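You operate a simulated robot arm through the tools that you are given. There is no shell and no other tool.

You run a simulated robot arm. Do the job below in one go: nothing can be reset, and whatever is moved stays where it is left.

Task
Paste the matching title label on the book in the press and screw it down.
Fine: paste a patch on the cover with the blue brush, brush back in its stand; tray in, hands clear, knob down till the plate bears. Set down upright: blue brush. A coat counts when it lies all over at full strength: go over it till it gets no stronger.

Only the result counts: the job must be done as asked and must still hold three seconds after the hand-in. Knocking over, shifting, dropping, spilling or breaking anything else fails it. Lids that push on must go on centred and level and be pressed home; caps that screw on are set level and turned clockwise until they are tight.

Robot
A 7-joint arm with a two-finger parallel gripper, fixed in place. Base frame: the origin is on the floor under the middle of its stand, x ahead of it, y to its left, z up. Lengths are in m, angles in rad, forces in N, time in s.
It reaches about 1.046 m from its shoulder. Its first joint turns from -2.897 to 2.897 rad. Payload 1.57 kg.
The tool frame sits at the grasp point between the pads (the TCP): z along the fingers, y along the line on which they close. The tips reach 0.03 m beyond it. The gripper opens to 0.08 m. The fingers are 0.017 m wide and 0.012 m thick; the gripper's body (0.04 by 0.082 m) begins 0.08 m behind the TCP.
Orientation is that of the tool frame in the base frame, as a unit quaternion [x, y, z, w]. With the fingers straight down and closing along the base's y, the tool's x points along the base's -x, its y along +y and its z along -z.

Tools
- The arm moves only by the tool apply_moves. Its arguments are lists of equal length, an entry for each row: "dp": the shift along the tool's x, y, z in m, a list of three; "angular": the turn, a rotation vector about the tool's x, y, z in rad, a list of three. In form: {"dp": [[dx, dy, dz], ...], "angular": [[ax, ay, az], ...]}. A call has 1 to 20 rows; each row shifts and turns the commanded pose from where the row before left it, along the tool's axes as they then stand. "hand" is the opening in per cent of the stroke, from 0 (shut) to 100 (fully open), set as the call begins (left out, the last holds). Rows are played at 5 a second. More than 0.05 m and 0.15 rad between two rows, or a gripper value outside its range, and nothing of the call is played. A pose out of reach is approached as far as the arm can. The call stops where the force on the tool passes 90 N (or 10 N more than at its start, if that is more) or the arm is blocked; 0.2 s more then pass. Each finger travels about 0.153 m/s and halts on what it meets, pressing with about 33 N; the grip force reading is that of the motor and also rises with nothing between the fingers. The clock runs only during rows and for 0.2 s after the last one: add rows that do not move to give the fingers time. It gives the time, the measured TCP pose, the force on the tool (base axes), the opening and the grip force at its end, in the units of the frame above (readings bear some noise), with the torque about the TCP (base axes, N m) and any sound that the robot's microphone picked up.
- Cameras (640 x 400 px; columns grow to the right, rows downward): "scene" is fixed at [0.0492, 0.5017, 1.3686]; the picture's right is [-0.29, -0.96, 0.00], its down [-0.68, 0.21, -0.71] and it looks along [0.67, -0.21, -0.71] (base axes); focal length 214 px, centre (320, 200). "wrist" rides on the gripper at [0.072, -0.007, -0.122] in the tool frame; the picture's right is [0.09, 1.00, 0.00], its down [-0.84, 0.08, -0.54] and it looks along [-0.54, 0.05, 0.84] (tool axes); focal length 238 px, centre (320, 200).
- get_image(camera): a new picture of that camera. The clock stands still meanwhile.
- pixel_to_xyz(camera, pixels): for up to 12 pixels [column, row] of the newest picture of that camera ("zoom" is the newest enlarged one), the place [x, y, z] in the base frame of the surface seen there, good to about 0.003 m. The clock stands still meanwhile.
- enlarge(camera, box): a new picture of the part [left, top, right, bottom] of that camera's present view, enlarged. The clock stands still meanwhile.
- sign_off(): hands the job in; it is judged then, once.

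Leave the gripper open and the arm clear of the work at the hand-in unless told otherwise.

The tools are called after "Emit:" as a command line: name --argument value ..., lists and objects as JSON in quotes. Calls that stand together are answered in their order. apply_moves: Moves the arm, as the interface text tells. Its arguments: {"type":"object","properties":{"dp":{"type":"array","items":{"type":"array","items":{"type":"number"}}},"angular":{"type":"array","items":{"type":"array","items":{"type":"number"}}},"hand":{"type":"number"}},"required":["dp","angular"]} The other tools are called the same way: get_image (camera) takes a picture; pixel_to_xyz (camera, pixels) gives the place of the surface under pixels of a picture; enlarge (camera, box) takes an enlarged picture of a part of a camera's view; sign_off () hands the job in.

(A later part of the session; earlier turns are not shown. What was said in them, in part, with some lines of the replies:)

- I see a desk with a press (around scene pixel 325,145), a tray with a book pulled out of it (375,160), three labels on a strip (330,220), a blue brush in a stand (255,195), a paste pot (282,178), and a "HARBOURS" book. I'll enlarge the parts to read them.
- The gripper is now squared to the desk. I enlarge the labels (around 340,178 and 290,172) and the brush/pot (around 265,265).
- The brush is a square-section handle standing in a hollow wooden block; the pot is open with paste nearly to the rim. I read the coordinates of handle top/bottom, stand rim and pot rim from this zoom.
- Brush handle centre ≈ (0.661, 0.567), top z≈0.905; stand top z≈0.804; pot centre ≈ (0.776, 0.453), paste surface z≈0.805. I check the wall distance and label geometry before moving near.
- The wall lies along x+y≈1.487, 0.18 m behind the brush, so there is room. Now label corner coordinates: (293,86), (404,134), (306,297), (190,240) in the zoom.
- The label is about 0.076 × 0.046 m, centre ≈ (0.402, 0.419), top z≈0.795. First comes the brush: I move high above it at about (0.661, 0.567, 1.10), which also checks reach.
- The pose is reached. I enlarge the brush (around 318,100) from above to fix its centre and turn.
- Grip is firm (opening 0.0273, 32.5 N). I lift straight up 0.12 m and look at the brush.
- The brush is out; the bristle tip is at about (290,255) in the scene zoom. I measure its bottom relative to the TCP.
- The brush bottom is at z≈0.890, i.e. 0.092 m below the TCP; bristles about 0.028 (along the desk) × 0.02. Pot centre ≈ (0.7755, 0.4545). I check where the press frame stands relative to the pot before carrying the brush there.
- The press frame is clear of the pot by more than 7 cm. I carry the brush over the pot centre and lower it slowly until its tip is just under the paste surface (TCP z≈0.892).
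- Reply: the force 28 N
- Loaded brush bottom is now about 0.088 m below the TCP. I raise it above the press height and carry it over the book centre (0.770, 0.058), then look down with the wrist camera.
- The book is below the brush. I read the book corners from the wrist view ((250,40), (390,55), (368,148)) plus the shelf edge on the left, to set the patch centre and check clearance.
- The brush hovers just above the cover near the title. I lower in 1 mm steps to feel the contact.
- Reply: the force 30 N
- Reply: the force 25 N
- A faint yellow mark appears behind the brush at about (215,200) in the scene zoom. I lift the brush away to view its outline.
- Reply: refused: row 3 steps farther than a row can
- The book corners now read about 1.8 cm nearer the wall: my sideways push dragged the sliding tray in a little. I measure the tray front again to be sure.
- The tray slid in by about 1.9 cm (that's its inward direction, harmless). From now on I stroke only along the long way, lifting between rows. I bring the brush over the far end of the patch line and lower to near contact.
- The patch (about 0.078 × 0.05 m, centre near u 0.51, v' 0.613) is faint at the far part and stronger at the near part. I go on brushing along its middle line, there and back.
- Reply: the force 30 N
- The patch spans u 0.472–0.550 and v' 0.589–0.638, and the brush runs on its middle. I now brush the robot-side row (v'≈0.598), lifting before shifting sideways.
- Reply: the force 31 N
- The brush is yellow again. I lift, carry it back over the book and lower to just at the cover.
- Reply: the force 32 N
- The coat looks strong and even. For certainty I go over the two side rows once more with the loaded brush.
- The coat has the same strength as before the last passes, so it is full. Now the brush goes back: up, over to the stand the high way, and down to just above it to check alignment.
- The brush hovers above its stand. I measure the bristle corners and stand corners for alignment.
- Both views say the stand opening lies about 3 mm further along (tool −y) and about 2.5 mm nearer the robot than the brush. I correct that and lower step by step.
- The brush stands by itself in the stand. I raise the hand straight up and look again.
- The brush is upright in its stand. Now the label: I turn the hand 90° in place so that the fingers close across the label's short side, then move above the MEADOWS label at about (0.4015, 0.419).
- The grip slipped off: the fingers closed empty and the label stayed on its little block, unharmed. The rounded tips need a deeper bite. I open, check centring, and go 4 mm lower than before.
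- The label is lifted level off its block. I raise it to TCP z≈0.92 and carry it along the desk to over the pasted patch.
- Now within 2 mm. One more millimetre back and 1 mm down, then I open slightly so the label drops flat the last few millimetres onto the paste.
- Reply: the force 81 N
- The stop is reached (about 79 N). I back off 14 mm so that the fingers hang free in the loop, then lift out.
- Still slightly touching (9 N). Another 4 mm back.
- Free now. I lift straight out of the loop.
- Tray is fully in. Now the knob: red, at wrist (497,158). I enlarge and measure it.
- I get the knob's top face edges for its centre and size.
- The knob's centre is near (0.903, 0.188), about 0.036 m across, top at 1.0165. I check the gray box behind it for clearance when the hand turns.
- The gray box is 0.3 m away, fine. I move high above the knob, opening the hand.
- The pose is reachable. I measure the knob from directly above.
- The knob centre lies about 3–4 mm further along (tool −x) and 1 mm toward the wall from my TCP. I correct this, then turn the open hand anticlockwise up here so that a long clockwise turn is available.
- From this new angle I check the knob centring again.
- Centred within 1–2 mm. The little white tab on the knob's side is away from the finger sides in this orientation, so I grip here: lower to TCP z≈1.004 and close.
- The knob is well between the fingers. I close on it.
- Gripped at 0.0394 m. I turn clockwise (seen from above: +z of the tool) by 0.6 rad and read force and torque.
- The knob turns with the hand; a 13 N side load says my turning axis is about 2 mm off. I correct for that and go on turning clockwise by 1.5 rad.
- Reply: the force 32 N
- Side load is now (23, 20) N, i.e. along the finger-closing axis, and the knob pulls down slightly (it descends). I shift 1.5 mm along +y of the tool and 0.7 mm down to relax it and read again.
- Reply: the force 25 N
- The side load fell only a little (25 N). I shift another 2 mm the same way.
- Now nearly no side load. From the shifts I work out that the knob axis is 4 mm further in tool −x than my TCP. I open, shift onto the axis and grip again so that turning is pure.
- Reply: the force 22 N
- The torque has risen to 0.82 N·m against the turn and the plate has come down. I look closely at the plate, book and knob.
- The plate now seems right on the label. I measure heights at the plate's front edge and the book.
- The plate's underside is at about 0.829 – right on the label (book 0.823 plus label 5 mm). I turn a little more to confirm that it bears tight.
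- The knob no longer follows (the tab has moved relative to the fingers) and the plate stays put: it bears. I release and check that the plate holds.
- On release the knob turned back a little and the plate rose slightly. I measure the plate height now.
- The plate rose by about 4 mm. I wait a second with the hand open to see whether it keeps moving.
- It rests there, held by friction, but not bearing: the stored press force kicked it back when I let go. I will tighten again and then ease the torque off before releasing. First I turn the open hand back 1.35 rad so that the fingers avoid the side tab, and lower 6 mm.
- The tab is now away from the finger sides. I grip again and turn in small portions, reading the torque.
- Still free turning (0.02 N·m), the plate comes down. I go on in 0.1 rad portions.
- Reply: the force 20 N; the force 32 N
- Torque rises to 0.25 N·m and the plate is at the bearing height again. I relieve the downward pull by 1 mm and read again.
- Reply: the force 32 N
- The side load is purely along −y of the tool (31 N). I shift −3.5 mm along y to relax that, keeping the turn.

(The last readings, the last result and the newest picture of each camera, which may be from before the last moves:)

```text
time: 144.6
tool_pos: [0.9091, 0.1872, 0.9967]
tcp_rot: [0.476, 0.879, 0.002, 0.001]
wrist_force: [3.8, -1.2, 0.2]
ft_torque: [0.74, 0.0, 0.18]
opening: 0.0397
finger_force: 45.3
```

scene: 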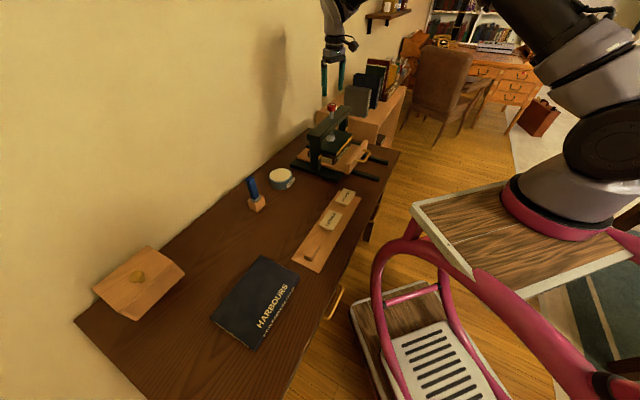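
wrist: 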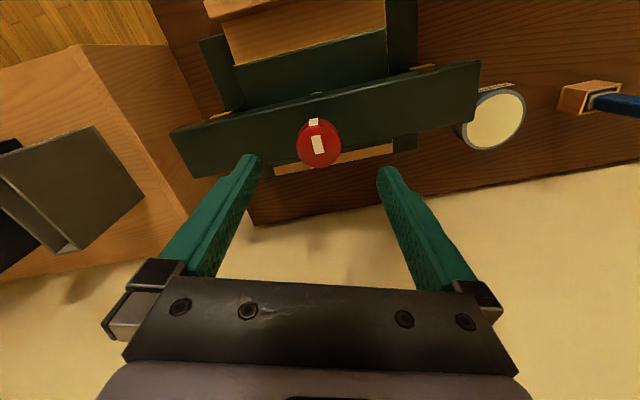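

Loads are relaxed now; torque 0.18 N·m. I turn a touch more in 0.03 rad steps to feel the bearing point.

Emit:
apply_moves --dp '[[0, 0, 0], [0, 0, 0]]' --angular '[[0, 0, 0.03], [0, 0, 0]]'

Emit:
apply_moves --dp '[[0, 0, 0], [0, 0, 0]]' --angular '[[0, 0, 0.03], [0, 0, 0]]'

Emit:
enlarge --camera "wrist" --box '[220, 60, 420, 260]'

Emit:
enlarge --camera "scene" --box '[320, 130, 365, 170]'

```text
time: 145.2
tool_pos: [0.9084, 0.1871, 0.9968]
tcp_rot: [0.489, 0.872, 0.001, 0.001]
wrist_force: [18.6, 8.4, 6.8]
ft_torque: [0.28, -0.1, 0.28]
opening: 0.0396
finger_force: 45.0
```

```text
time: 145.8
tool_pos: [0.9089, 0.1865, 0.9963]
tcp_rot: [0.503, 0.864, 0.001, 0.001]
wrist_force: [24.2, 10.7, 15.6]
ft_torque: [-0.09, -0.08, 0.41]
opening: 0.0396
finger_force: 45.1
```

```text
2.00 times, centred on (320, 160) of wrist
```

zoom: 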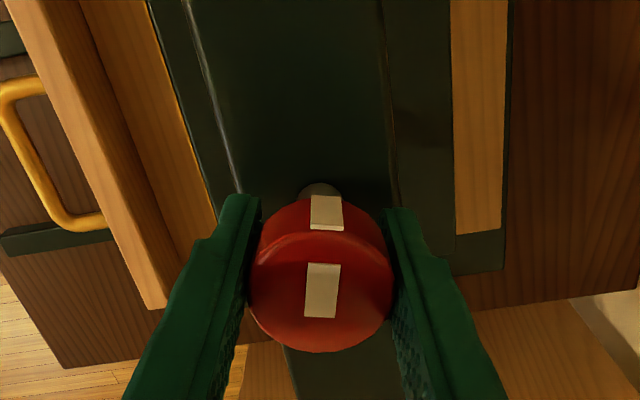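

```text
10.00 times, centred on (342, 150) of scene
```

zoom: 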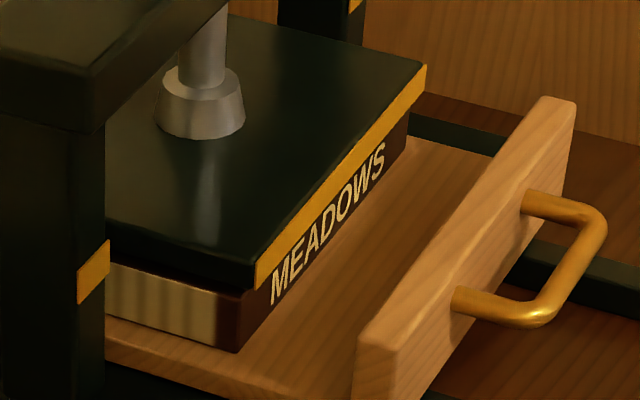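

The plate bears (torque 0.41 and rising). Now I ease back slowly in 0.03 rad steps to unload before releasing.

Emit:
apply_moves --dp '[[0, 0, 0], [0, 0, 0]]' --angular '[[0, 0, -0.03], [0, 0, 0]]'

Emit:
apply_moves --dp '[[0, 0, 0], [0, 0, 0]]' --angular '[[0, 0, -0.02], [0, 0, 0]]'

```text
time: 146.4
tool_pos: [0.9079, 0.1867, 0.9962]
tcp_rot: [0.49, 0.872, 0.001, 0.002]
wrist_force: [31.3, 13.6, 17.1]
ft_torque: [-0.08, -0.42, 0.33]
opening: 0.0397
finger_force: 44.4
```

```text
time: 147.0
tool_pos: [0.9084, 0.187, 0.9971]
tcp_rot: [0.481, 0.877, 0.001, 0.001]
wrist_force: [32.0, 12.6, 18.0]
ft_torque: [-0.16, -0.18, 0.2]
opening: 0.0398
finger_force: 44.8
```

Torque 0.2; there is again a side load of 34 N along +y and 18 N upward. I relax those by shifting +3 mm in y and 1.2 mm up.

Emit:
apply_moves --dp '[[0, 0.001, -0.0006], [0, 0.001, -0.0006], [0, 0, 0]]' --angular '[[0, 0, 0], [0, 0, 0], [0, 0, 0]]'

```text
time: 147.8
tool_pos: [0.9083, 0.1873, 0.9956]
tcp_rot: [0.481, 0.876, 0.0, 0.0]
wrist_force: [15.3, 0.5, 16.6]
ft_torque: [-0.11, 0.11, 0.24]
opening: 0.0396
finger_force: 45.2
```

Somewhat better. A bit more relaxing and 0.02 rad further back.

Emit:
apply_moves --dp '[[0, 0.0007, -0.0008], [0, 0.0005, -0.0006], [0, 0, 0]]' --angular '[[0, 0, 0], [0, 0, -0.02], [0, 0, 0]]'

Emit:
enlarge --camera "scene" --box '[320, 130, 365, 170]'

```text
time: 148.6
tool_pos: [0.9085, 0.1866, 0.996]
tcp_rot: [0.474, 0.881, -0.001, -0.001]
wrist_force: [-1.6, -5.8, -0.2]
ft_torque: [-0.78, -0.47, 0.19]
opening: 0.0397
finger_force: 44.7
```

```text
10.00 times, centred on (342, 150) of scene
```

zoom: 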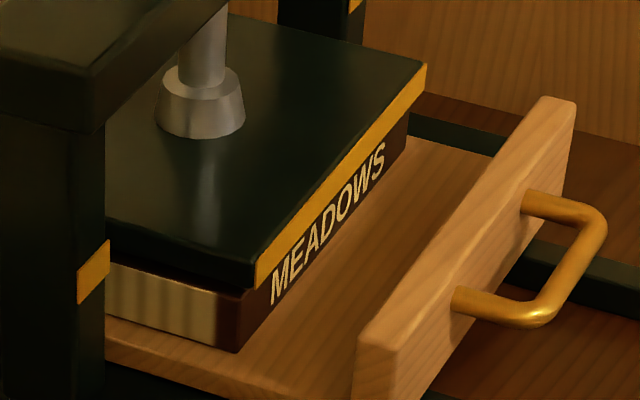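

Side loads are gone, torque 0.19, plate still down. Another 0.02 rad back to lower the torque, then I read.

Emit:
apply_moves --dp '[[0, 0, 0], [0, 0, 0], [0, 0, 0]]' --angular '[[0, 0, -0.02], [0, 0, 0], [0, 0, 0]]'

```text
time: 149.4
tool_pos: [0.9091, 0.1877, 0.9964]
tcp_rot: [0.464, 0.886, -0.001, 0.0]
wrist_force: [-16.3, -11.4, -13.2]
ft_torque: [-0.57, -0.4, 0.14]
opening: 0.0395
finger_force: 44.8
```

Small again but with a −20 N y-load and −13 N z-load; I relax these first (−2 mm y, 0.8 mm down).

Emit:
apply_moves --dp '[[0, -0.0008, 0.0004], [0, -0.0007, 0.0004], [0, 0, 0]]' --angular '[[0, 0, 0], [0, 0, 0], [0, 0, 0]]'

```text
time: 150.2
tool_pos: [0.9101, 0.1868, 0.9952]
tcp_rot: [0.464, 0.886, -0.001, -0.002]
wrist_force: [-11.8, -8.9, -17.5]
ft_torque: [0.69, 0.22, 0.11]
opening: 0.0398
finger_force: 45.0
```

Torque is down to 0.11 N·m. I open the hand gently and watch the plate.

Emit:
apply_moves --dp '[[0, 0, 0], [0, 0, 0], [0, 0, 0]]' --angular '[[0, 0, 0], [0, 0, 0], [0, 0, 0]]' --hand 80

Emit:
enlarge --camera "scene" --box '[320, 130, 365, 170]'

Emit:
enlarge --camera "wrist" --box '[220, 60, 420, 260]'

```text
time: 151.0
tool_pos: [0.9099, 0.1876, 0.9979]
tcp_rot: [0.464, 0.886, -0.001, 0.0]
wrist_force: [0.0, 0.5, -0.5]
ft_torque: [0.03, -0.02, 0.01]
opening: 0.0641
finger_force: 0.0
```

```text
10.00 times, centred on (342, 150) of scene
```

zoom: 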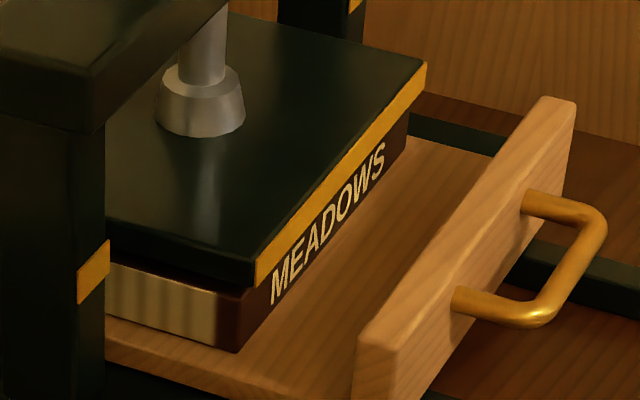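

```text
2.00 times, centred on (320, 160) of wrist
```

zoom: 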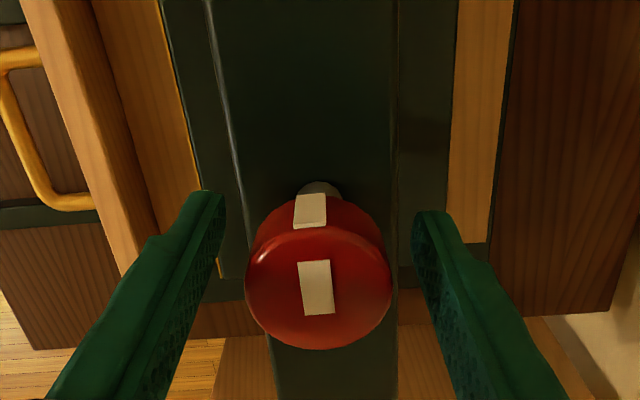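

The plate rose only about 1 mm this time, but I want it bearing. I grip again and this time stop right at the first rise of torque.

Emit:
apply_moves --dp '[[0, 0, 0], [0, 0, 0], [0, 0, 0], [0, 0, 0]]' --angular '[[0, 0, 0], [0, 0, 0], [0, 0, 0], [0, 0, 0]]' --hand 0

Emit:
enlarge --camera "scene" --box '[328, 142, 352, 166]'

Emit:
apply_moves --dp '[[0, 0, 0], [0, 0, 0]]' --angular '[[0, 0, 0.04], [0, 0, 0]]'

Emit:
apply_moves --dp '[[0, 0, 0], [0, 0, 0]]' --angular '[[0, 0, 0.03], [0, 0, 0]]'

```text
time: 152.0
tool_pos: [0.9095, 0.1876, 0.9977]
tcp_rot: [0.464, 0.886, 0.0, 0.0]
wrist_force: [-1.7, -1.8, 2.8]
ft_torque: [0.03, 0.05, -0.03]
opening: 0.0393
finger_force: 44.7
```

```text
16.00 times, centred on (340, 154) of scene
```

zoom: 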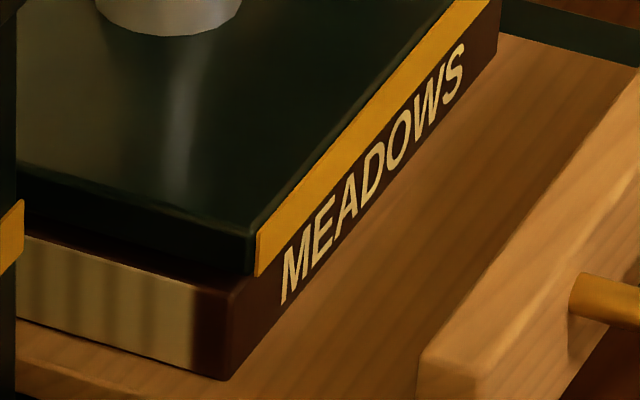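

```text
time: 152.6
tool_pos: [0.9088, 0.1867, 0.9969]
tcp_rot: [0.482, 0.876, 0.0, 0.0]
wrist_force: [-5.3, -3.7, 6.3]
ft_torque: [0.12, 0.22, 0.02]
opening: 0.0392
finger_force: 44.6
```

```text
time: 153.2
tool_pos: [0.909, 0.1869, 0.9969]
tcp_rot: [0.494, 0.869, 0.0, 0.0]
wrist_force: [-5.1, -4.0, 5.5]
ft_torque: [0.18, 0.13, 0.04]
opening: 0.0394
finger_force: 44.2
```

Loads are low and torque 0.04. I continue by 0.03 rad steps.

Emit:
apply_moves --dp '[[0, 0, 0], [0, 0, 0]]' --angular '[[0, 0, 0.03], [0, 0, 0]]'

Emit:
apply_moves --dp '[[0, 0, 0], [0, 0, 0]]' --angular '[[0, 0, 0.02], [0, 0, 0]]'

Emit:
enlarge --camera "scene" --box '[328, 142, 352, 166]'

```text
time: 153.8
tool_pos: [0.9097, 0.187, 0.997]
tcp_rot: [0.508, 0.862, 0.001, 0.0]
wrist_force: [-3.8, -0.4, 8.3]
ft_torque: [0.07, 0.09, 0.06]
opening: 0.0393
finger_force: 44.8
```

```text
time: 154.4
tool_pos: [0.9093, 0.1862, 0.9974]
tcp_rot: [0.517, 0.856, 0.001, 0.0]
wrist_force: [1.7, -0.7, 7.1]
ft_torque: [0.39, 0.07, 0.11]
opening: 0.0394
finger_force: 44.3
```

```text
16.00 times, centred on (340, 154) of scene
```

zoom: 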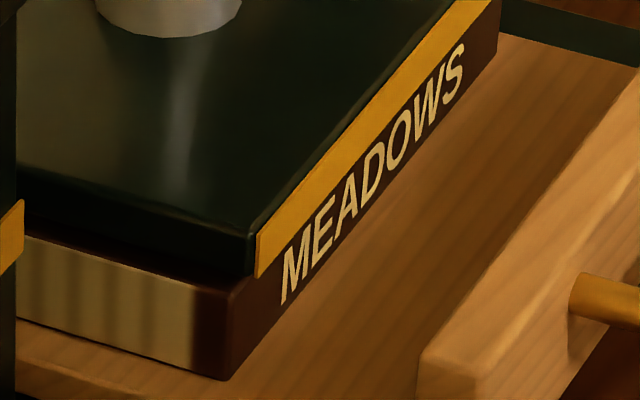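

Torque 0.11: the plate has just come to bear. I ease back 0.015 rad and read before letting go.

Emit:
apply_moves --dp '[[0, 0, 0], [0, 0, 0], [0, 0, 0]]' --angular '[[0, 0, -0.015], [0, 0, 0], [0, 0, 0]]'

Emit:
apply_moves --dp '[[0, 0, 0], [0, 0, 0], [0, 0, 0]]' --angular '[[0, 0, 0], [0, 0, 0], [0, 0, 0]]' --hand 56

Emit:
enlarge --camera "scene" --box '[328, 142, 352, 166]'

Emit:
enlarge --camera "wrist" --box '[220, 60, 420, 260]'

```text
time: 155.2
tool_pos: [0.9101, 0.1856, 0.9974]
tcp_rot: [0.51, 0.86, 0.001, 0.001]
wrist_force: [8.6, 1.9, 7.5]
ft_torque: [0.0, -0.18, 0.03]
opening: 0.0395
finger_force: 43.6
```

```text
time: 156.0
tool_pos: [0.9073, 0.1862, 0.9966]
tcp_rot: [0.51, 0.86, 0.0, 0.0]
wrist_force: [-0.3, 0.4, -0.2]
ft_torque: [-0.03, 0.0, -0.02]
opening: 0.0446
finger_force: 0.0
```

```text
16.00 times, centred on (340, 154) of scene
```

zoom: 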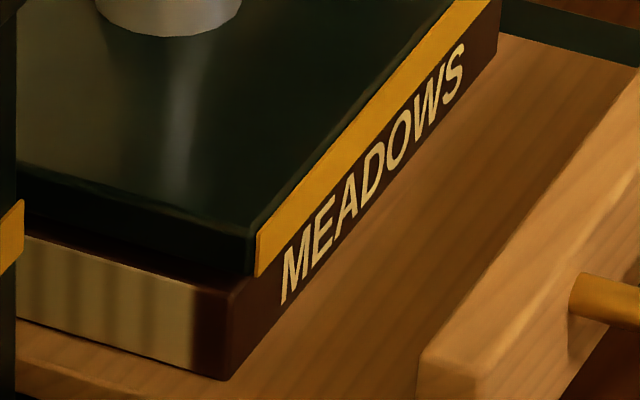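

```text
2.00 times, centred on (320, 160) of wrist
```

zoom: 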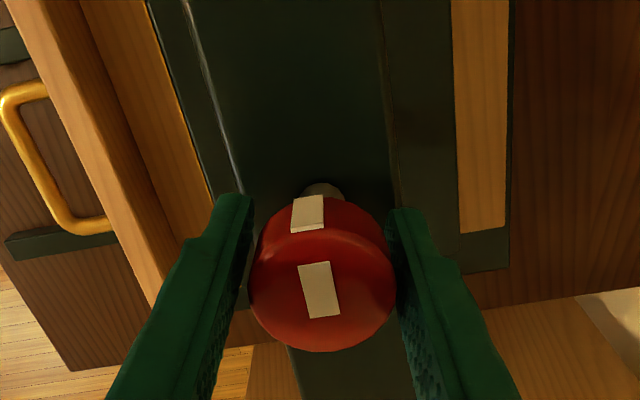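

The plate now looks unchanged after release (within half a millimetre). To verify that it bears, I grip again and turn in tiny steps to see whether the torque rises at once.

Emit:
apply_moves --dp '[[0, 0, 0], [0, 0, 0], [0, 0, 0]]' --angular '[[0, 0, 0], [0, 0, 0], [0, 0, 0]]' --hand 0

Emit:
apply_moves --dp '[[0, 0, 0], [0, 0, 0]]' --angular '[[0, 0, 0.02], [0, 0, 0]]'

Emit:
apply_moves --dp '[[0, 0, 0], [0, 0, 0]]' --angular '[[0, 0, 0.02], [0, 0, 0]]'

Emit:
apply_moves --dp '[[0, 0, 0], [0, 0, 0]]' --angular '[[0, 0, 0.02], [0, 0, 0]]'

```text
time: 156.8
tool_pos: [0.9083, 0.1865, 0.9961]
tcp_rot: [0.509, 0.861, 0.0, 0.0]
wrist_force: [6.1, 2.1, -2.7]
ft_torque: [-0.02, -0.23, 0.0]
opening: 0.0396
finger_force: 45.2
```

```text
time: 157.4
tool_pos: [0.9094, 0.1876, 0.9967]
tcp_rot: [0.519, 0.855, 0.0, 0.0]
wrist_force: [5.8, 3.4, -2.0]
ft_torque: [-0.28, -0.15, 0.02]
opening: 0.0397
finger_force: 44.8
```

```text
time: 158.0
tool_pos: [0.9093, 0.1875, 0.9974]
tcp_rot: [0.527, 0.85, 0.0, 0.001]
wrist_force: [1.1, 2.4, -0.9]
ft_torque: [-0.34, -0.14, 0.02]
opening: 0.0395
finger_force: 44.8
```

```text
time: 158.6
tool_pos: [0.9095, 0.1874, 0.9953]
tcp_rot: [0.536, 0.844, 0.0, 0.0]
wrist_force: [1.7, 3.4, -4.5]
ft_torque: [0.02, -0.15, 0.02]
opening: 0.0397
finger_force: 44.3
```

Torque still 0.02 after 0.06 rad, so a small gap remained. I go on in 0.02 rad steps.

Emit:
apply_moves --dp '[[0, 0, 0], [0, 0, 0]]' --angular '[[0, 0, 0.02], [0, 0, 0]]'

Emit:
apply_moves --dp '[[0, 0, 0], [0, 0, 0]]' --angular '[[0, 0, 0.02], [0, 0, 0]]'

Emit:
apply_moves --dp '[[0, 0, 0], [0, 0, 0]]' --angular '[[0, 0, 0.02], [0, 0, 0]]'

```text
time: 159.2
tool_pos: [0.9101, 0.187, 0.9971]
tcp_rot: [0.544, 0.839, 0.001, -0.001]
wrist_force: [-2.3, 3.6, -2.6]
ft_torque: [0.22, 0.31, 0.08]
opening: 0.0394
finger_force: 44.8
```

```text
time: 159.8
tool_pos: [0.9093, 0.1863, 0.9974]
tcp_rot: [0.552, 0.834, -0.001, 0.001]
wrist_force: [0.7, 2.8, -4.6]
ft_torque: [0.66, 0.22, 0.08]
opening: 0.0394
finger_force: 45.1
```

```text
time: 160.4
tool_pos: [0.9083, 0.1874, 0.9975]
tcp_rot: [0.56, 0.828, 0.0, 0.0]
wrist_force: [-3.5, -0.4, -4.6]
ft_torque: [0.13, 0.12, 0.09]
opening: 0.0393
finger_force: 44.3
```

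Torque 0.08–0.09 now. A few more steps to find a clear rise.

Emit:
apply_moves --dp '[[0, 0, 0], [0, 0, 0]]' --angular '[[0, 0, 0.02], [0, 0, 0]]'

Emit:
apply_moves --dp '[[0, 0, 0], [0, 0, 0]]' --angular '[[0, 0, 0.02], [0, 0, 0]]'

Emit:
enlarge --camera "scene" --box '[328, 142, 352, 166]'

```text
time: 161.0
tool_pos: [0.9088, 0.1866, 0.9972]
tcp_rot: [0.57, 0.822, -0.001, 0.001]
wrist_force: [-4.8, -3.4, -5.0]
ft_torque: [0.24, 0.15, 0.14]
opening: 0.0397
finger_force: 44.7
```

```text
time: 161.6
tool_pos: [0.909, 0.1867, 0.9968]
tcp_rot: [0.577, 0.817, 0.0, -0.001]
wrist_force: [-4.6, -4.3, -9.1]
ft_torque: [-0.18, -0.19, 0.16]
opening: 0.0395
finger_force: 45.0
```

```text
16.00 times, centred on (340, 154) of scene
```

zoom: 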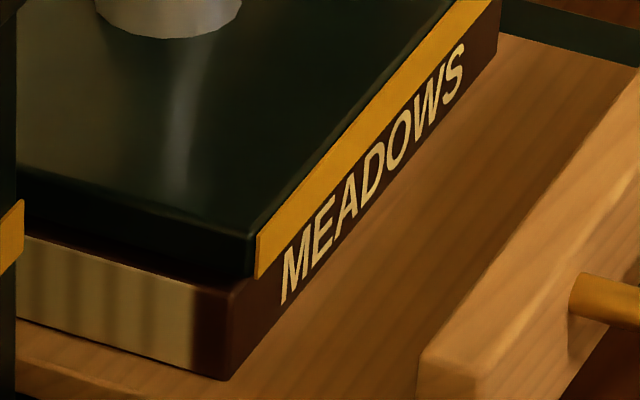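

Torque 0.16 at clear contact. To understand the kick-back on release, I take a wrist picture now, before opening.

Emit:
enlarge --camera "wrist" --box '[280, 110, 360, 190]'

Emit:
apply_moves --dp '[[0, 0, 0], [0, 0, 0]]' --angular '[[0, 0, -0.03], [0, 0, 0]]'

Emit:
enlarge --camera "wrist" --box '[280, 110, 360, 190]'

```text
5.00 times, centred on (320, 150) of wrist
```

zoom: 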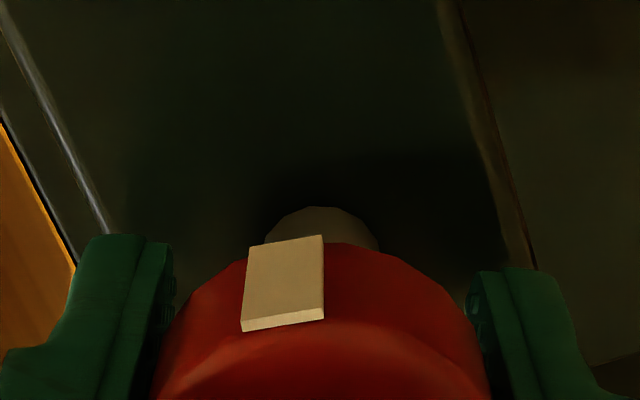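

```text
time: 162.2
tool_pos: [0.9073, 0.1869, 0.9965]
tcp_rot: [0.565, 0.825, -0.001, -0.001]
wrist_force: [-9.1, -6.6, -9.7]
ft_torque: [-0.68, -0.29, 0.12]
opening: 0.0395
finger_force: 45.0
```

```text
5.00 times, centred on (320, 150) of wrist
```

zoom: 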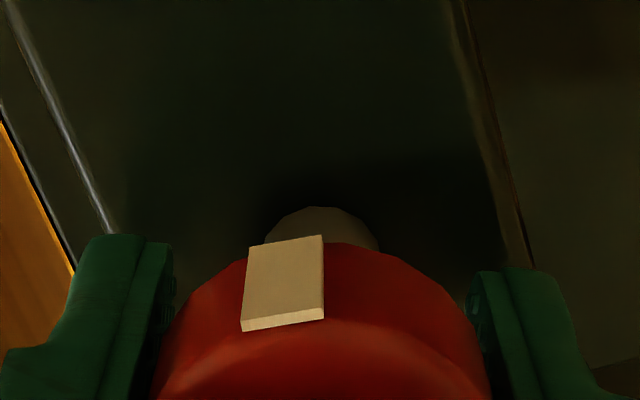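

The knob follows the hand exactly. I ease back once more, then open and compare the tab position.

Emit:
apply_moves --dp '[[0, 0, 0], [0, 0, 0]]' --angular '[[0, 0, -0.02], [0, 0, 0]]'

Emit:
apply_moves --dp '[[0, 0, 0], [0, 0, 0], [0, 0, 0]]' --angular '[[0, 0, 0], [0, 0, 0], [0, 0, 0]]' --hand 53

Emit:
enlarge --camera "wrist" --box '[280, 110, 360, 190]'

Emit:
enlarge --camera "scene" --box '[328, 142, 352, 166]'

```text
time: 162.8
tool_pos: [0.9086, 0.1877, 0.9959]
tcp_rot: [0.556, 0.831, -0.001, 0.0]
wrist_force: [-9.5, -8.7, -16.2]
ft_torque: [-0.21, -0.31, 0.07]
opening: 0.0399
finger_force: 44.7
```

```text
time: 163.6
tool_pos: [0.9101, 0.189, 0.9979]
tcp_rot: [0.556, 0.831, 0.0, 0.0]
wrist_force: [0.0, -0.9, -0.3]
ft_torque: [0.0, 0.0, -0.03]
opening: 0.0422
finger_force: 0.1
```

```text
5.00 times, centred on (320, 150) of wrist
```

zoom: 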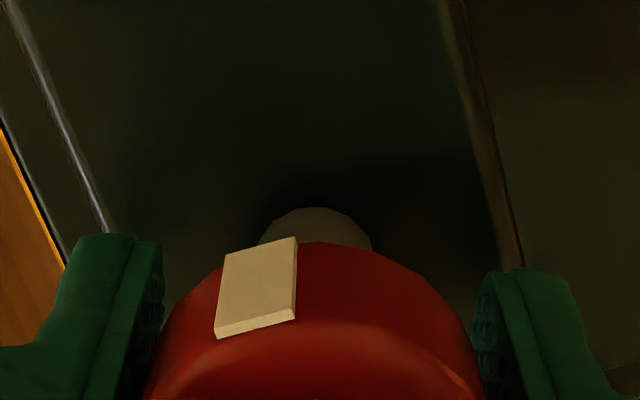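

```text
16.00 times, centred on (340, 154) of scene
```

zoom: 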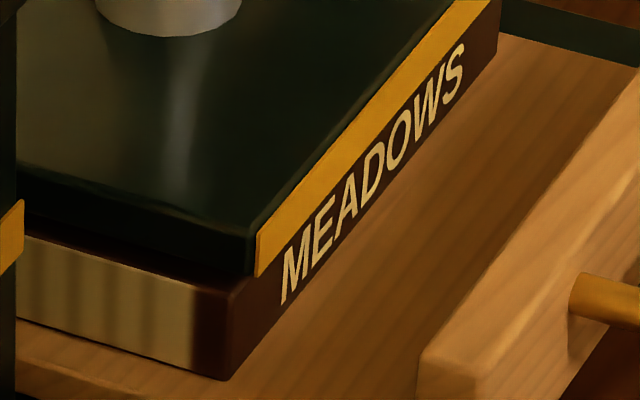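

On opening, the knob kicks back about 0.1 rad every time (≈0.7 mm of plate). The sudden letting go seems to do it, so I'll try to lower the grip force gradually instead. First test: command an opening just under the knob's size (49 %).

Emit:
apply_moves --dp '[[0, 0, 0], [0, 0, 0], [0, 0, 0]]' --angular '[[0, 0, 0], [0, 0, 0], [0, 0, 0]]' --hand 49

Emit:
apply_moves --dp '[[0, 0, 0], [0, 0, 0], [0, 0, 0]]' --angular '[[0, 0, 0], [0, 0, 0], [0, 0, 0]]' --hand 46

Emit:
enlarge --camera "wrist" --box '[280, 110, 360, 190]'

```text
time: 164.4
tool_pos: [0.9089, 0.1865, 0.9985]
tcp_rot: [0.556, 0.831, 0.001, 0.0]
wrist_force: [-1.3, -0.8, 0.6]
ft_torque: [0.02, 0.02, -0.01]
opening: 0.0406
finger_force: 0.7
```

```text
time: 165.2
tool_pos: [0.9093, 0.1877, 0.9965]
tcp_rot: [0.556, 0.831, 0.0, 0.0]
wrist_force: [-3.2, -1.7, 0.0]
ft_torque: [-0.01, 0.03, 0.01]
opening: 0.0404
finger_force: 1.8
```

```text
5.00 times, centred on (320, 150) of wrist
```

zoom: 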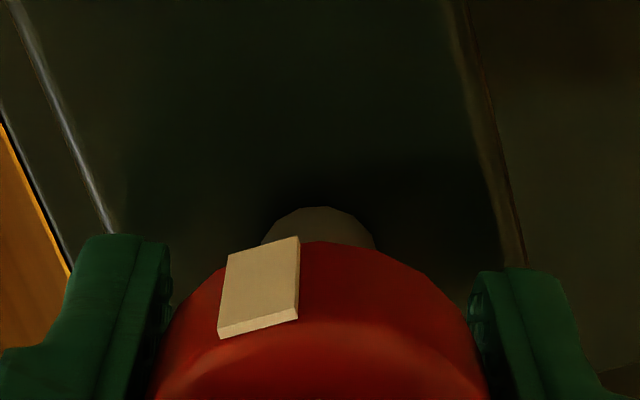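

The grip force is proportional to the command (1.8 N at 46 %). So I take a light grip (25 %), turn down until it bears, then fade the grip out gradually.

Emit:
apply_moves --dp '[[0, 0, 0], [0, 0, 0], [0, 0, 0]]' --angular '[[0, 0, 0], [0, 0, 0], [0, 0, 0]]' --hand 25

Emit:
apply_moves --dp '[[0, 0, 0], [0, 0, 0], [0, 0, 0], [0, 0, 0]]' --angular '[[0, 0, 0.03], [0, 0, 0.03], [0, 0, 0.03], [0, 0, 0]]'

Emit:
enlarge --camera "wrist" --box '[280, 110, 360, 190]'

```text
time: 166.0
tool_pos: [0.9088, 0.1872, 0.9979]
tcp_rot: [0.556, 0.831, 0.0, 0.001]
wrist_force: [-7.2, -4.2, -0.3]
ft_torque: [-0.01, 0.04, 0.04]
opening: 0.0396
finger_force: 45.2
```

```text
time: 167.0
tool_pos: [0.9087, 0.1865, 0.9976]
tcp_rot: [0.593, 0.805, 0.0, 0.0]
wrist_force: [-8.6, -3.0, -1.6]
ft_torque: [-0.13, -0.11, 0.07]
opening: 0.0396
finger_force: 45.1
```

```text
5.00 times, centred on (320, 150) of wrist
```

zoom: 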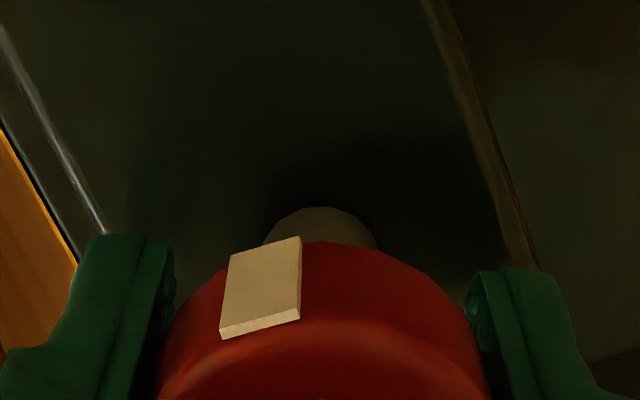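

At 25 % the grip is already full; fine. Torque 0.07 after 0.09 rad. I turn 0.04 more and then fade the grip: 40 → 44 → 47 → 49 → 51 %.

Emit:
apply_moves --dp '[[0, 0, 0], [0, 0, 0], [0, 0, 0]]' --angular '[[0, 0, 0.02], [0, 0, 0.02], [0, 0, 0]]'

Emit:
apply_moves --dp '[[0, 0, 0], [0, 0, 0]]' --angular '[[0, 0, 0], [0, 0, 0]]' --hand 40

Emit:
apply_moves --dp '[[0, 0, 0], [0, 0, 0]]' --angular '[[0, 0, 0], [0, 0, 0]]' --hand 44

Emit:
enlarge --camera "wrist" --box '[280, 110, 360, 190]'

```text
time: 167.8
tool_pos: [0.9096, 0.1872, 0.9966]
tcp_rot: [0.61, 0.793, 0.0, 0.0]
wrist_force: [-8.3, -3.7, 1.8]
ft_torque: [0.16, 0.16, 0.09]
opening: 0.0391
finger_force: 44.8
```

```text
time: 168.4
tool_pos: [0.9089, 0.1879, 0.9973]
tcp_rot: [0.61, 0.793, 0.0, 0.001]
wrist_force: [-8.7, -3.8, 2.8]
ft_torque: [0.25, 0.05, 0.11]
opening: 0.0393
finger_force: 44.1
```

```text
time: 169.0
tool_pos: [0.9092, 0.1878, 0.9973]
tcp_rot: [0.609, 0.793, 0.0, 0.0]
wrist_force: [-7.5, -3.1, 3.5]
ft_torque: [0.08, -0.01, 0.09]
opening: 0.0393
finger_force: 44.3
```

```text
5.00 times, centred on (320, 150) of wrist
```

zoom: 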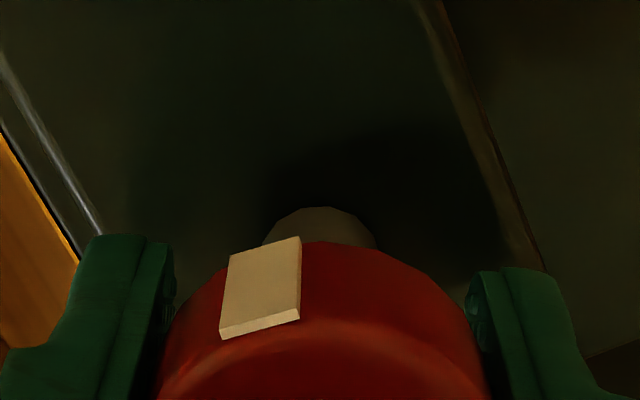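

Grip still full at 44 %. I continue fading: 46, 47, 48 %.

Emit:
apply_moves --dp '[[0, 0, 0], [0, 0, 0]]' --angular '[[0, 0, 0], [0, 0, 0]]' --hand 46

Emit:
apply_moves --dp '[[0, 0, 0], [0, 0, 0]]' --angular '[[0, 0, 0], [0, 0, 0]]' --hand 47

Emit:
apply_moves --dp '[[0, 0, 0], [0, 0, 0]]' --angular '[[0, 0, 0], [0, 0, 0]]' --hand 47.7

Emit:
apply_moves --dp '[[0, 0, 0], [0, 0, 0]]' --angular '[[0, 0, 0], [0, 0, 0]]' --hand 48.3

```text
time: 169.6
tool_pos: [0.9088, 0.1868, 0.9977]
tcp_rot: [0.609, 0.793, 0.0, 0.001]
wrist_force: [-6.4, -3.6, 5.9]
ft_torque: [-0.09, 0.0, 0.13]
opening: 0.0395
finger_force: 45.0
```

```text
time: 170.2
tool_pos: [0.9091, 0.188, 0.9981]
tcp_rot: [0.61, 0.793, 0.0, 0.0]
wrist_force: [-5.3, -3.7, 5.1]
ft_torque: [-0.08, 0.0, 0.15]
opening: 0.0397
finger_force: 45.4
```

```text
time: 170.8
tool_pos: [0.9081, 0.1873, 0.9984]
tcp_rot: [0.609, 0.793, 0.0, 0.0]
wrist_force: [-5.4, -4.1, 6.7]
ft_torque: [-0.05, 0.0, 0.12]
opening: 0.0396
finger_force: 44.8
```

```text
time: 171.4
tool_pos: [0.908, 0.1879, 0.9976]
tcp_rot: [0.61, 0.793, 0.0, 0.0]
wrist_force: [-1.3, -0.1, 0.1]
ft_torque: [-0.02, -0.01, 0.0]
opening: 0.0399
finger_force: 0.5
```

At 48.3 % the grip has let go softly (0.5 N, still touching). I compare the tab and the plate.

Emit:
enlarge --camera "wrist" --box '[280, 110, 360, 190]'

Emit:
enlarge --camera "scene" --box '[328, 142, 352, 166]'

```text
5.00 times, centred on (320, 150) of wrist
```

zoom: 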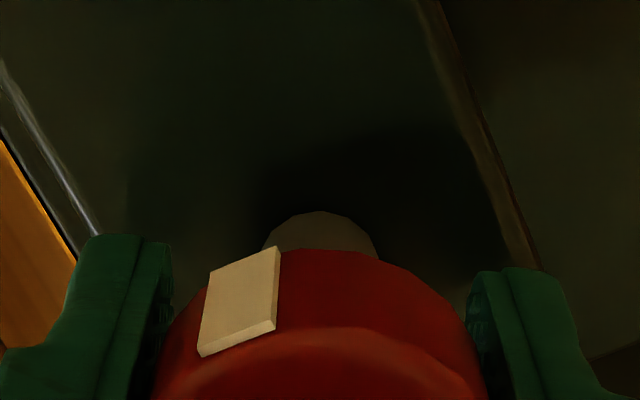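

```text
16.00 times, centred on (340, 154) of scene
```

zoom: 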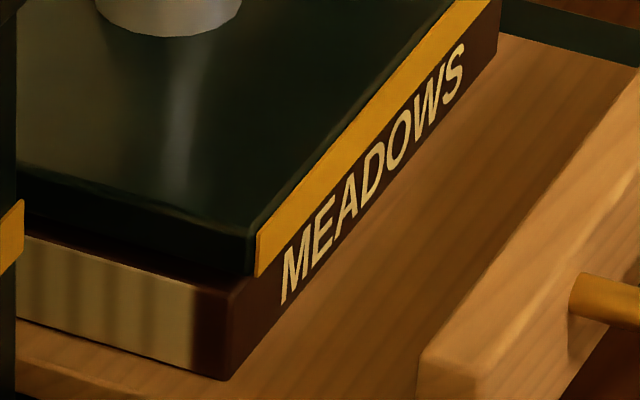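

Each time the knob settles back to the very same position, and the torque rises in proportion from there: that position is where the plate just rests on the label (the rest is only the elastic give). So the plate bears now. I open fully and lift straight up off the knob.

Emit:
apply_moves --dp '[[0, 0, 0], [0, 0, 0], [0, 0, 0]]' --angular '[[0, 0, 0], [0, 0, 0], [0, 0, 0]]' --hand 100

Emit:
enlarge --camera "wrist" --box '[220, 60, 420, 260]'

Emit:
enlarge --camera "scene" --box '[328, 142, 352, 166]'

```text
time: 172.2
tool_pos: [0.9084, 0.1866, 0.9967]
tcp_rot: [0.61, 0.793, 0.0, 0.0]
wrist_force: [0.2, -0.2, 0.7]
ft_torque: [0.0, 0.0, 0.01]
opening: 0.0797
finger_force: 0.0
```

```text
2.00 times, centred on (320, 160) of wrist
```

zoom: 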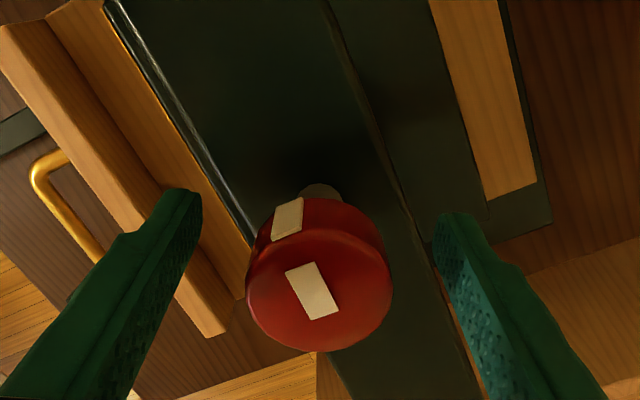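

```text
16.00 times, centred on (340, 154) of scene
```

zoom: 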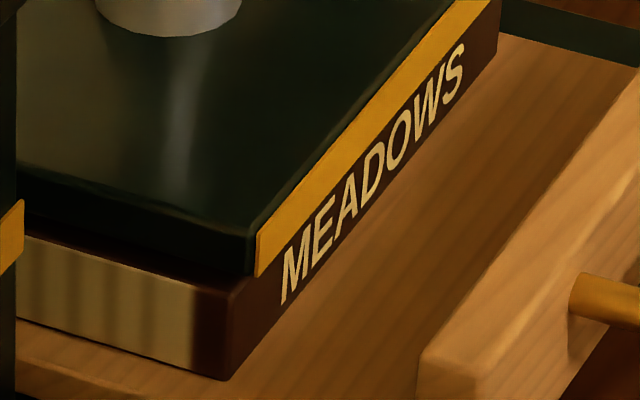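

The knob angle is the same as after the earlier settlings and the plate lies on the label. I lift straight up, turn the hand back and withdraw the arm clear.

Emit:
apply_moves --dp '[[0, 0, -0.02], [0, 0, -0.04], [0, 0, -0.045], [0, 0, -0.045], [0, 0, -0.045], [0, 0, -0.045], [0, 0, 0], [0, 0, 0], [0, 0, 0], [0, 0, 0], [0, 0, 0], [0, 0, 0], [0, 0, 0], [0, 0, 0], [0, 0, 0], [0, 0, 0]]' --angular '[[0, 0, 0], [0, 0, 0], [0, 0, 0], [0, 0, 0], [0, 0, 0], [0, 0, 0], [0, 0, -0.145], [0, 0, -0.145], [0, 0, -0.145], [0, 0, -0.145], [0, 0, -0.145], [0, 0, -0.145], [0, 0, -0.145], [0, 0, -0.145], [0, 0, -0.145], [0, 0, 0]]'

Emit:
get_image --camera "wrist"

Emit:
get_image --camera "scene"

```text
time: 175.6
tool_pos: [0.9086, 0.1871, 1.2373]
tcp_rot: [0.002, 1.0, 0.0, 0.0]
wrist_force: [-0.5, 0.4, -0.5]
ft_torque: [0.01, 0.02, -0.01]
opening: 0.0802
finger_force: 0.0
```

```text
taken
```

wrist: 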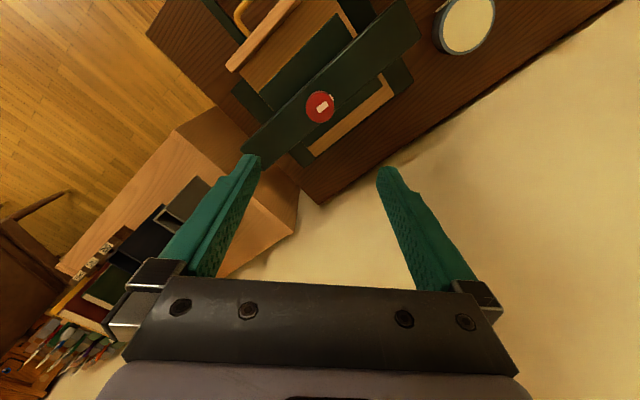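

```text
taken
```

scene: 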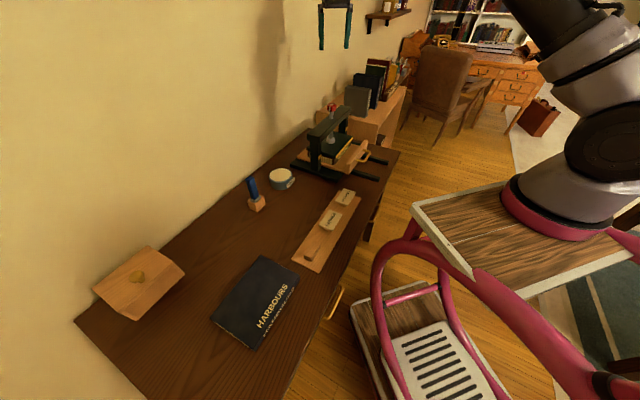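

The hand is clear. As a last check I want to look into the gap between plate and book from the front: I move to in front of the tray (high first), turn square to the desk, lower and tilt the camera.

Emit:
apply_moves --dp '[[0.0325, -0.0324, 0], [0.0325, -0.0324, 0], [0.0325, -0.0324, 0], [0.0325, -0.0324, 0], [0.0325, -0.0324, 0], [0.0325, -0.0324, 0], [0, 0, 0], [0, 0, 0], [0, 0, 0], [0, 0, 0], [0, 0, 0], [0, 0, 0], [0, 0, 0.044], [0, 0, 0.044], [0, 0, 0.044], [0, 0, 0.044], [0, 0, 0.044], [0, 0, 0.03], [0, 0, 0]]' --angular '[[0, 0, 0], [0, 0, 0], [0, 0, 0], [0, 0, 0], [0, 0, 0], [0, 0, 0], [0, 0, -0.131], [0, 0, -0.131], [0, 0, -0.131], [0, 0, -0.131], [0, 0, -0.131], [0, 0, -0.131], [0, 0, 0], [0, 0, 0], [0, 0, 0], [0, 0, 0], [0, 0, 0], [0, 0, 0], [0, 0, 0]]'

Emit:
get_image --camera "wrist"

```text
time: 179.6
tool_pos: [0.7132, -0.0069, 0.9839]
tcp_rot: [-0.381, 0.925, 0.0, 0.001]
wrist_force: [0.6, -0.7, 0.3]
ft_torque: [0.04, -0.01, -0.03]
opening: 0.08
finger_force: 0.0
```

```text
taken
```

wrist: 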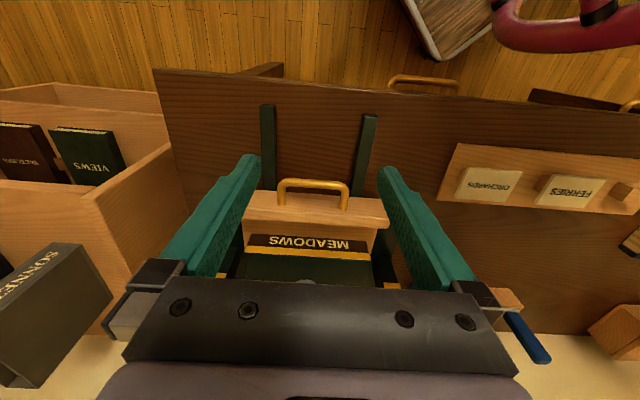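

The press is in view between the fingers. I tilt the camera toward the horizontal.

Emit:
apply_moves --dp '[[0, 0, 0], [0, 0, 0], [0, 0, 0], [0, 0, 0], [0, 0, 0], [0, 0, 0]]' --angular '[[0, -0.13, 0], [0, -0.13, 0], [0, -0.13, 0], [0, -0.13, 0], [0, -0.13, 0], [0, 0, 0]]'

Emit:
get_image --camera "wrist"

```text
time: 181.0
tool_pos: [0.713, -0.0066, 0.9862]
tcp_rot: [-0.361, 0.876, 0.122, 0.295]
wrist_force: [-0.1, -0.4, 0.4]
ft_torque: [-0.01, -0.01, 0.0]
opening: 0.0802
finger_force: 0.0
```

```text
taken
```

wrist: 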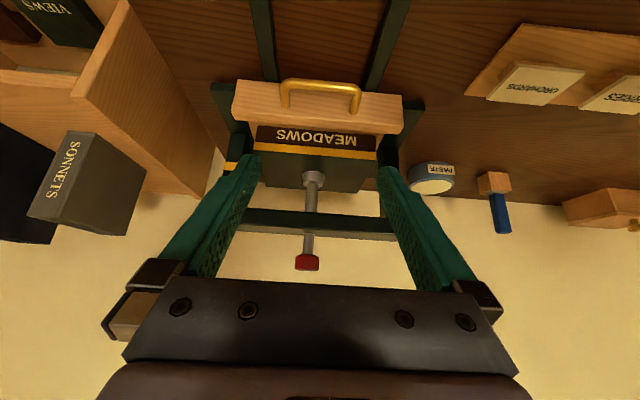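

I enlarge the plate/book region.

Emit:
enlarge --camera "wrist" --box '[230, 100, 400, 200]'

```text
3.76 times, centred on (315, 150) of wrist
```

zoom: 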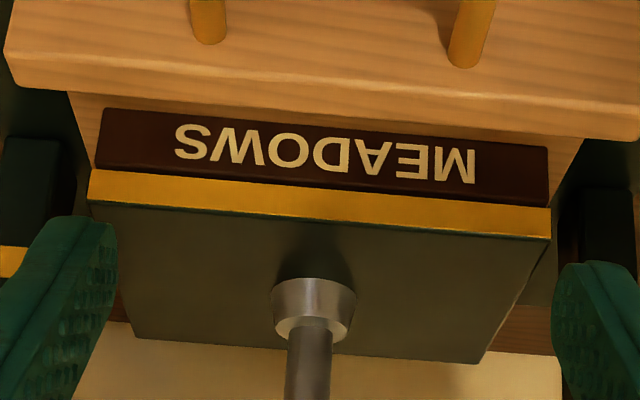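

I need a flatter view. I move back and down a little and tilt further (path is free air in front of the desk).

Emit:
apply_moves --dp '[[0.0334, 0, 0.0164], [0.0334, 0, 0.0164], [0.0335, 0, 0.0165], [0, 0, 0], [0, 0, 0], [0, 0, 0], [0, 0, 0]]' --angular '[[0, 0, 0], [0, 0, 0], [0, 0, 0], [0, -0.12, 0], [0, -0.12, 0], [0, -0.11, 0], [0, 0, 0]]'

Emit:
get_image --camera "wrist"

Emit:
enlarge --camera "wrist" --box '[240, 100, 400, 220]'

```text
time: 182.6
tool_pos: [0.6765, -0.0412, 0.8867]
tcp_rot: [-0.334, 0.811, 0.182, 0.444]
wrist_force: [-0.3, -0.2, 0.2]
ft_torque: [0.01, 0.0, 0.01]
opening: 0.0799
finger_force: 0.0
```

```text
taken
```

wrist: 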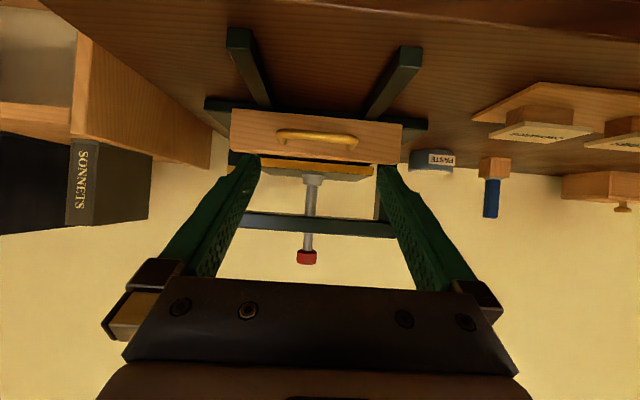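

```text
3.33 times, centred on (320, 160) of wrist
```

zoom: 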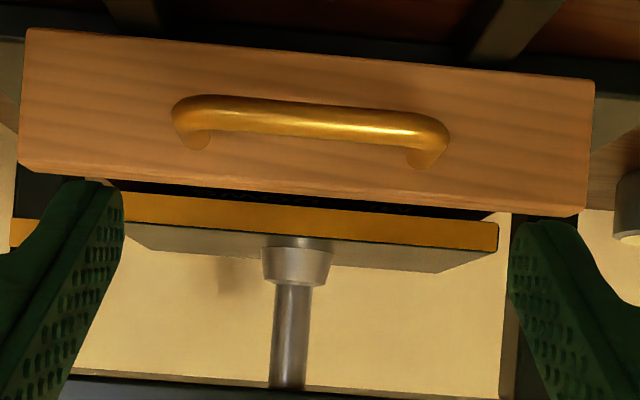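

I enlarge the dark slit between the tray front and the yellow plate edge.

Emit:
enlarge --camera "wrist" --box '[260, 145, 370, 185]'

```text
5.82 times, centred on (315, 165) of wrist
```

zoom: 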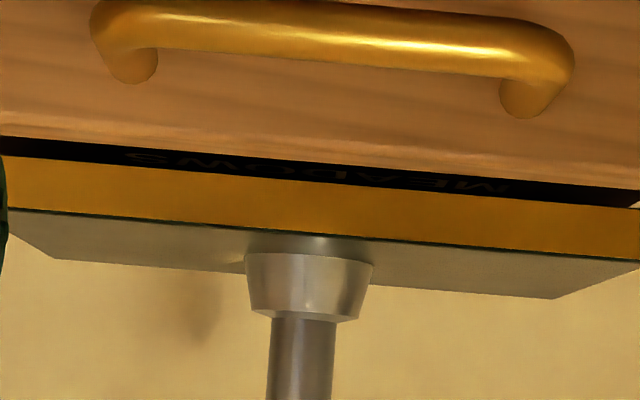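

The slit shows the cover with its printed title; the label lies further in. I measure the plate's underside and the cover height here.

Emit:
pixel_to_xyz --camera "zoom" --pixels '[[100, 168], [300, 190], [500, 207], [200, 160], [330, 174], [480, 188], [300, 230], [100, 212], [560, 200], [400, 182]]'

```text
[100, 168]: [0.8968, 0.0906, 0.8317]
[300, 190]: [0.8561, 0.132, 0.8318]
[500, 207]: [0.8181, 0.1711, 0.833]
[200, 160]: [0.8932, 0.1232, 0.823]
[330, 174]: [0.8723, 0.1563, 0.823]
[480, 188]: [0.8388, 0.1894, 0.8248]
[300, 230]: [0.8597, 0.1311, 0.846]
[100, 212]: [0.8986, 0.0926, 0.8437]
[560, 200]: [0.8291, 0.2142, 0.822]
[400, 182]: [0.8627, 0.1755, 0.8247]
```

Plate underside comes out at about 0.828–0.829 and the cover at 0.8235: a 5 mm slit, exactly the label's thickness, so the plate bears on it. The brush also stands upright at right. I retrace the camera tilt and raise the arm.

Emit:
apply_moves --dp '[[0, 0, 0], [0, 0, 0], [0, 0, 0], [-0.0335, 0, -0.0165], [-0.0334, 0, -0.0164], [-0.0334, 0, -0.0164], [0, 0, 0], [0, 0, 0], [0, 0, 0], [0, 0, 0], [0, 0, 0], [0, 0, -0.045], [0, 0, -0.045], [0, 0, -0.045], [0, 0, -0.045], [0, 0, -0.045], [0, 0, 0]]' --angular '[[0, 0.11, 0], [0, 0.12, 0], [0, 0.12, 0], [0, 0, 0], [0, 0, 0], [0, 0, 0], [0, 0.13, 0], [0, 0.13, 0], [0, 0.13, 0], [0, 0.13, 0], [0, 0.13, 0], [0, 0, 0], [0, 0, 0], [0, 0, 0], [0, 0, 0], [0, 0, 0], [0, 0, 0]]'

Emit:
enlarge --camera "scene" --box '[230, 90, 410, 270]'

```text
time: 186.2
tool_pos: [0.7132, -0.006, 1.2157]
tcp_rot: [-0.381, 0.924, 0.0, 0.0]
wrist_force: [-0.5, -0.2, 0.0]
ft_torque: [0.04, 0.01, 0.0]
opening: 0.0803
finger_force: 0.0
```

```text
2.22 times, centred on (320, 180) of scene
```

zoom: 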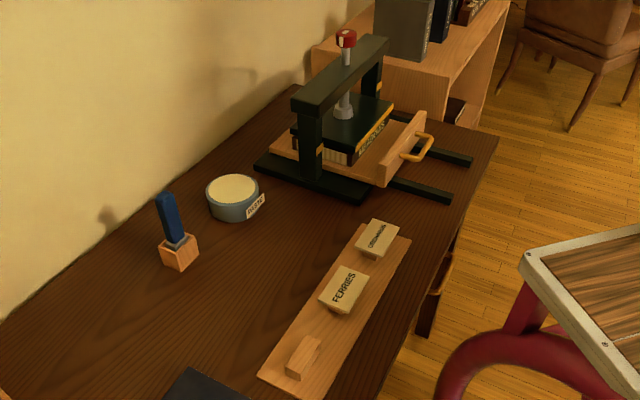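

All is in order: tray in, plate down, brush in its stand, the other labels untouched. I withdraw the arm to near its starting place with the gripper open and check the press once more.

Emit:
apply_moves --dp '[[0.0065, 0.0422, 0], [0.0065, 0.0422, 0], [0.0065, 0.0422, 0], [0.0065, 0.0422, 0], [0.0065, 0.0422, 0], [0.0065, 0.0422, 0], [0.0065, 0.0422, 0], [0.0065, 0.0422, 0], [0.0065, 0.0422, 0], [0.0065, 0.0422, 0], [0.0065, 0.0422, 0], [0, 0, 0], [0, 0, 0], [0, 0, 0]]' --angular '[[0, 0, 0], [0, 0, 0], [0, 0, 0], [0, 0, 0], [0, 0, 0], [0, 0, 0], [0, 0, 0], [0, 0, 0], [0, 0, 0], [0, 0, 0], [0, 0, 0], [0, 0, 0], [0, 0, 0], [0, 0, 0]]' --hand 100

Emit:
enlarge --camera "scene" --box '[328, 142, 352, 166]'

Emit:
get_image --camera "scene"

```text
time: 189.2
tool_pos: [0.3359, 0.2736, 1.2127]
tcp_rot: [-0.381, 0.924, 0.001, 0.0]
wrist_force: [-0.3, 0.5, 0.0]
ft_torque: [0.02, -0.02, -0.01]
opening: 0.0801
finger_force: 0.1
```

```text
16.00 times, centred on (340, 154) of scene
```

zoom: 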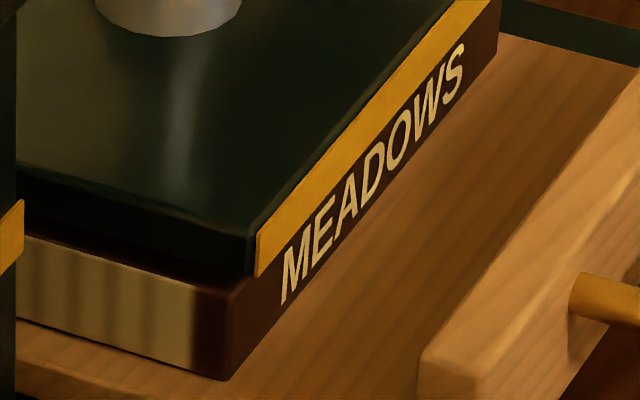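

```text
taken
```

scene: 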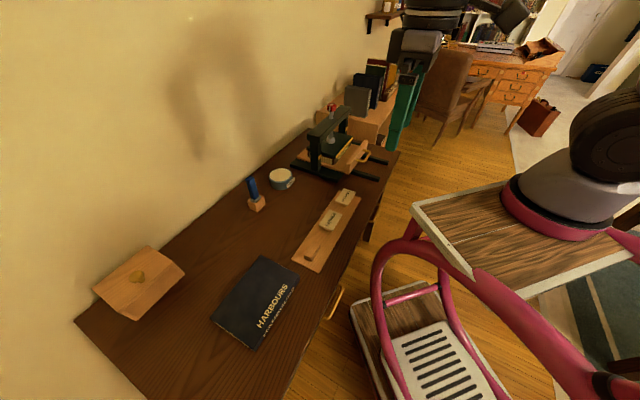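

The plate has stayed exactly where it was. One last check that the tray is at its stop: I measure the front panel.

Emit:
enlarge --camera "scene" --box '[335, 135, 385, 180]'

Emit:
pixel_to_xyz --camera "zoom" --pixels '[[160, 290], [180, 295], [330, 85], [345, 90], [255, 190], [268, 195], [160, 330], [300, 180]]'

```text
8.89 times, centred on (360, 158) of scene
```

zoom: 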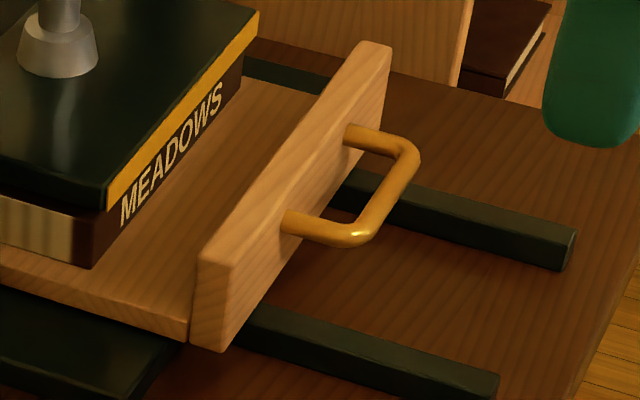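

```text
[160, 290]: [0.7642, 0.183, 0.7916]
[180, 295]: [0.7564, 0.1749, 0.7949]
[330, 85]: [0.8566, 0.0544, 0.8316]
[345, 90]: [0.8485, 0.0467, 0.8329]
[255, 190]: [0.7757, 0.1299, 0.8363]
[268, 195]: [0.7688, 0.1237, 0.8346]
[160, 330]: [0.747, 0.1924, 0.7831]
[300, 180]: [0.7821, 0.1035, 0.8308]
```

The front panel is at v'≈0.63, the same as when it met the stop, so the tray is fully in. Label pasted, plate bearing, brush upright in its stand, gripper open and clear. I hand the job in.

Emit:
sign_off

```text
The job is handed in.
```

I've handed the job in: the MEADOWS label is pasted on the book in the press, the tray is in and the plate is screwed down onto it. I don't have the result of the judging.

- **Paste:** I brushed a patch on the cover with the blue brush, reloading once, and went over it until it looked even and got no stronger. The brush is back upright in its stand.
- **Label:** It lies square on the patch, the same way round as the printed title. About 2 mm of paste shows along its front edge.
- **Tray:** I pushed it in until it met its stop. A last measurement showed the front panel still there.
- **Plate:** Each time I let go, the knob sprang back a little. After the first time it always settled at about the same angle, with the plate just resting on the label. The gap between plate and cover is about 5 mm, which matches the label's thickness. It is bearing, but not clamped hard.
- **Slips along the way:**
  - My first brush strokes dragged the tray in by about 2 cm. I pushed it fully in later anyway.
  - My first grip on the label slipped off, and the label stayed on its block.

The other labels, the pot and the rest of the desk look unmoved. The gripper is open and the arm is clear.
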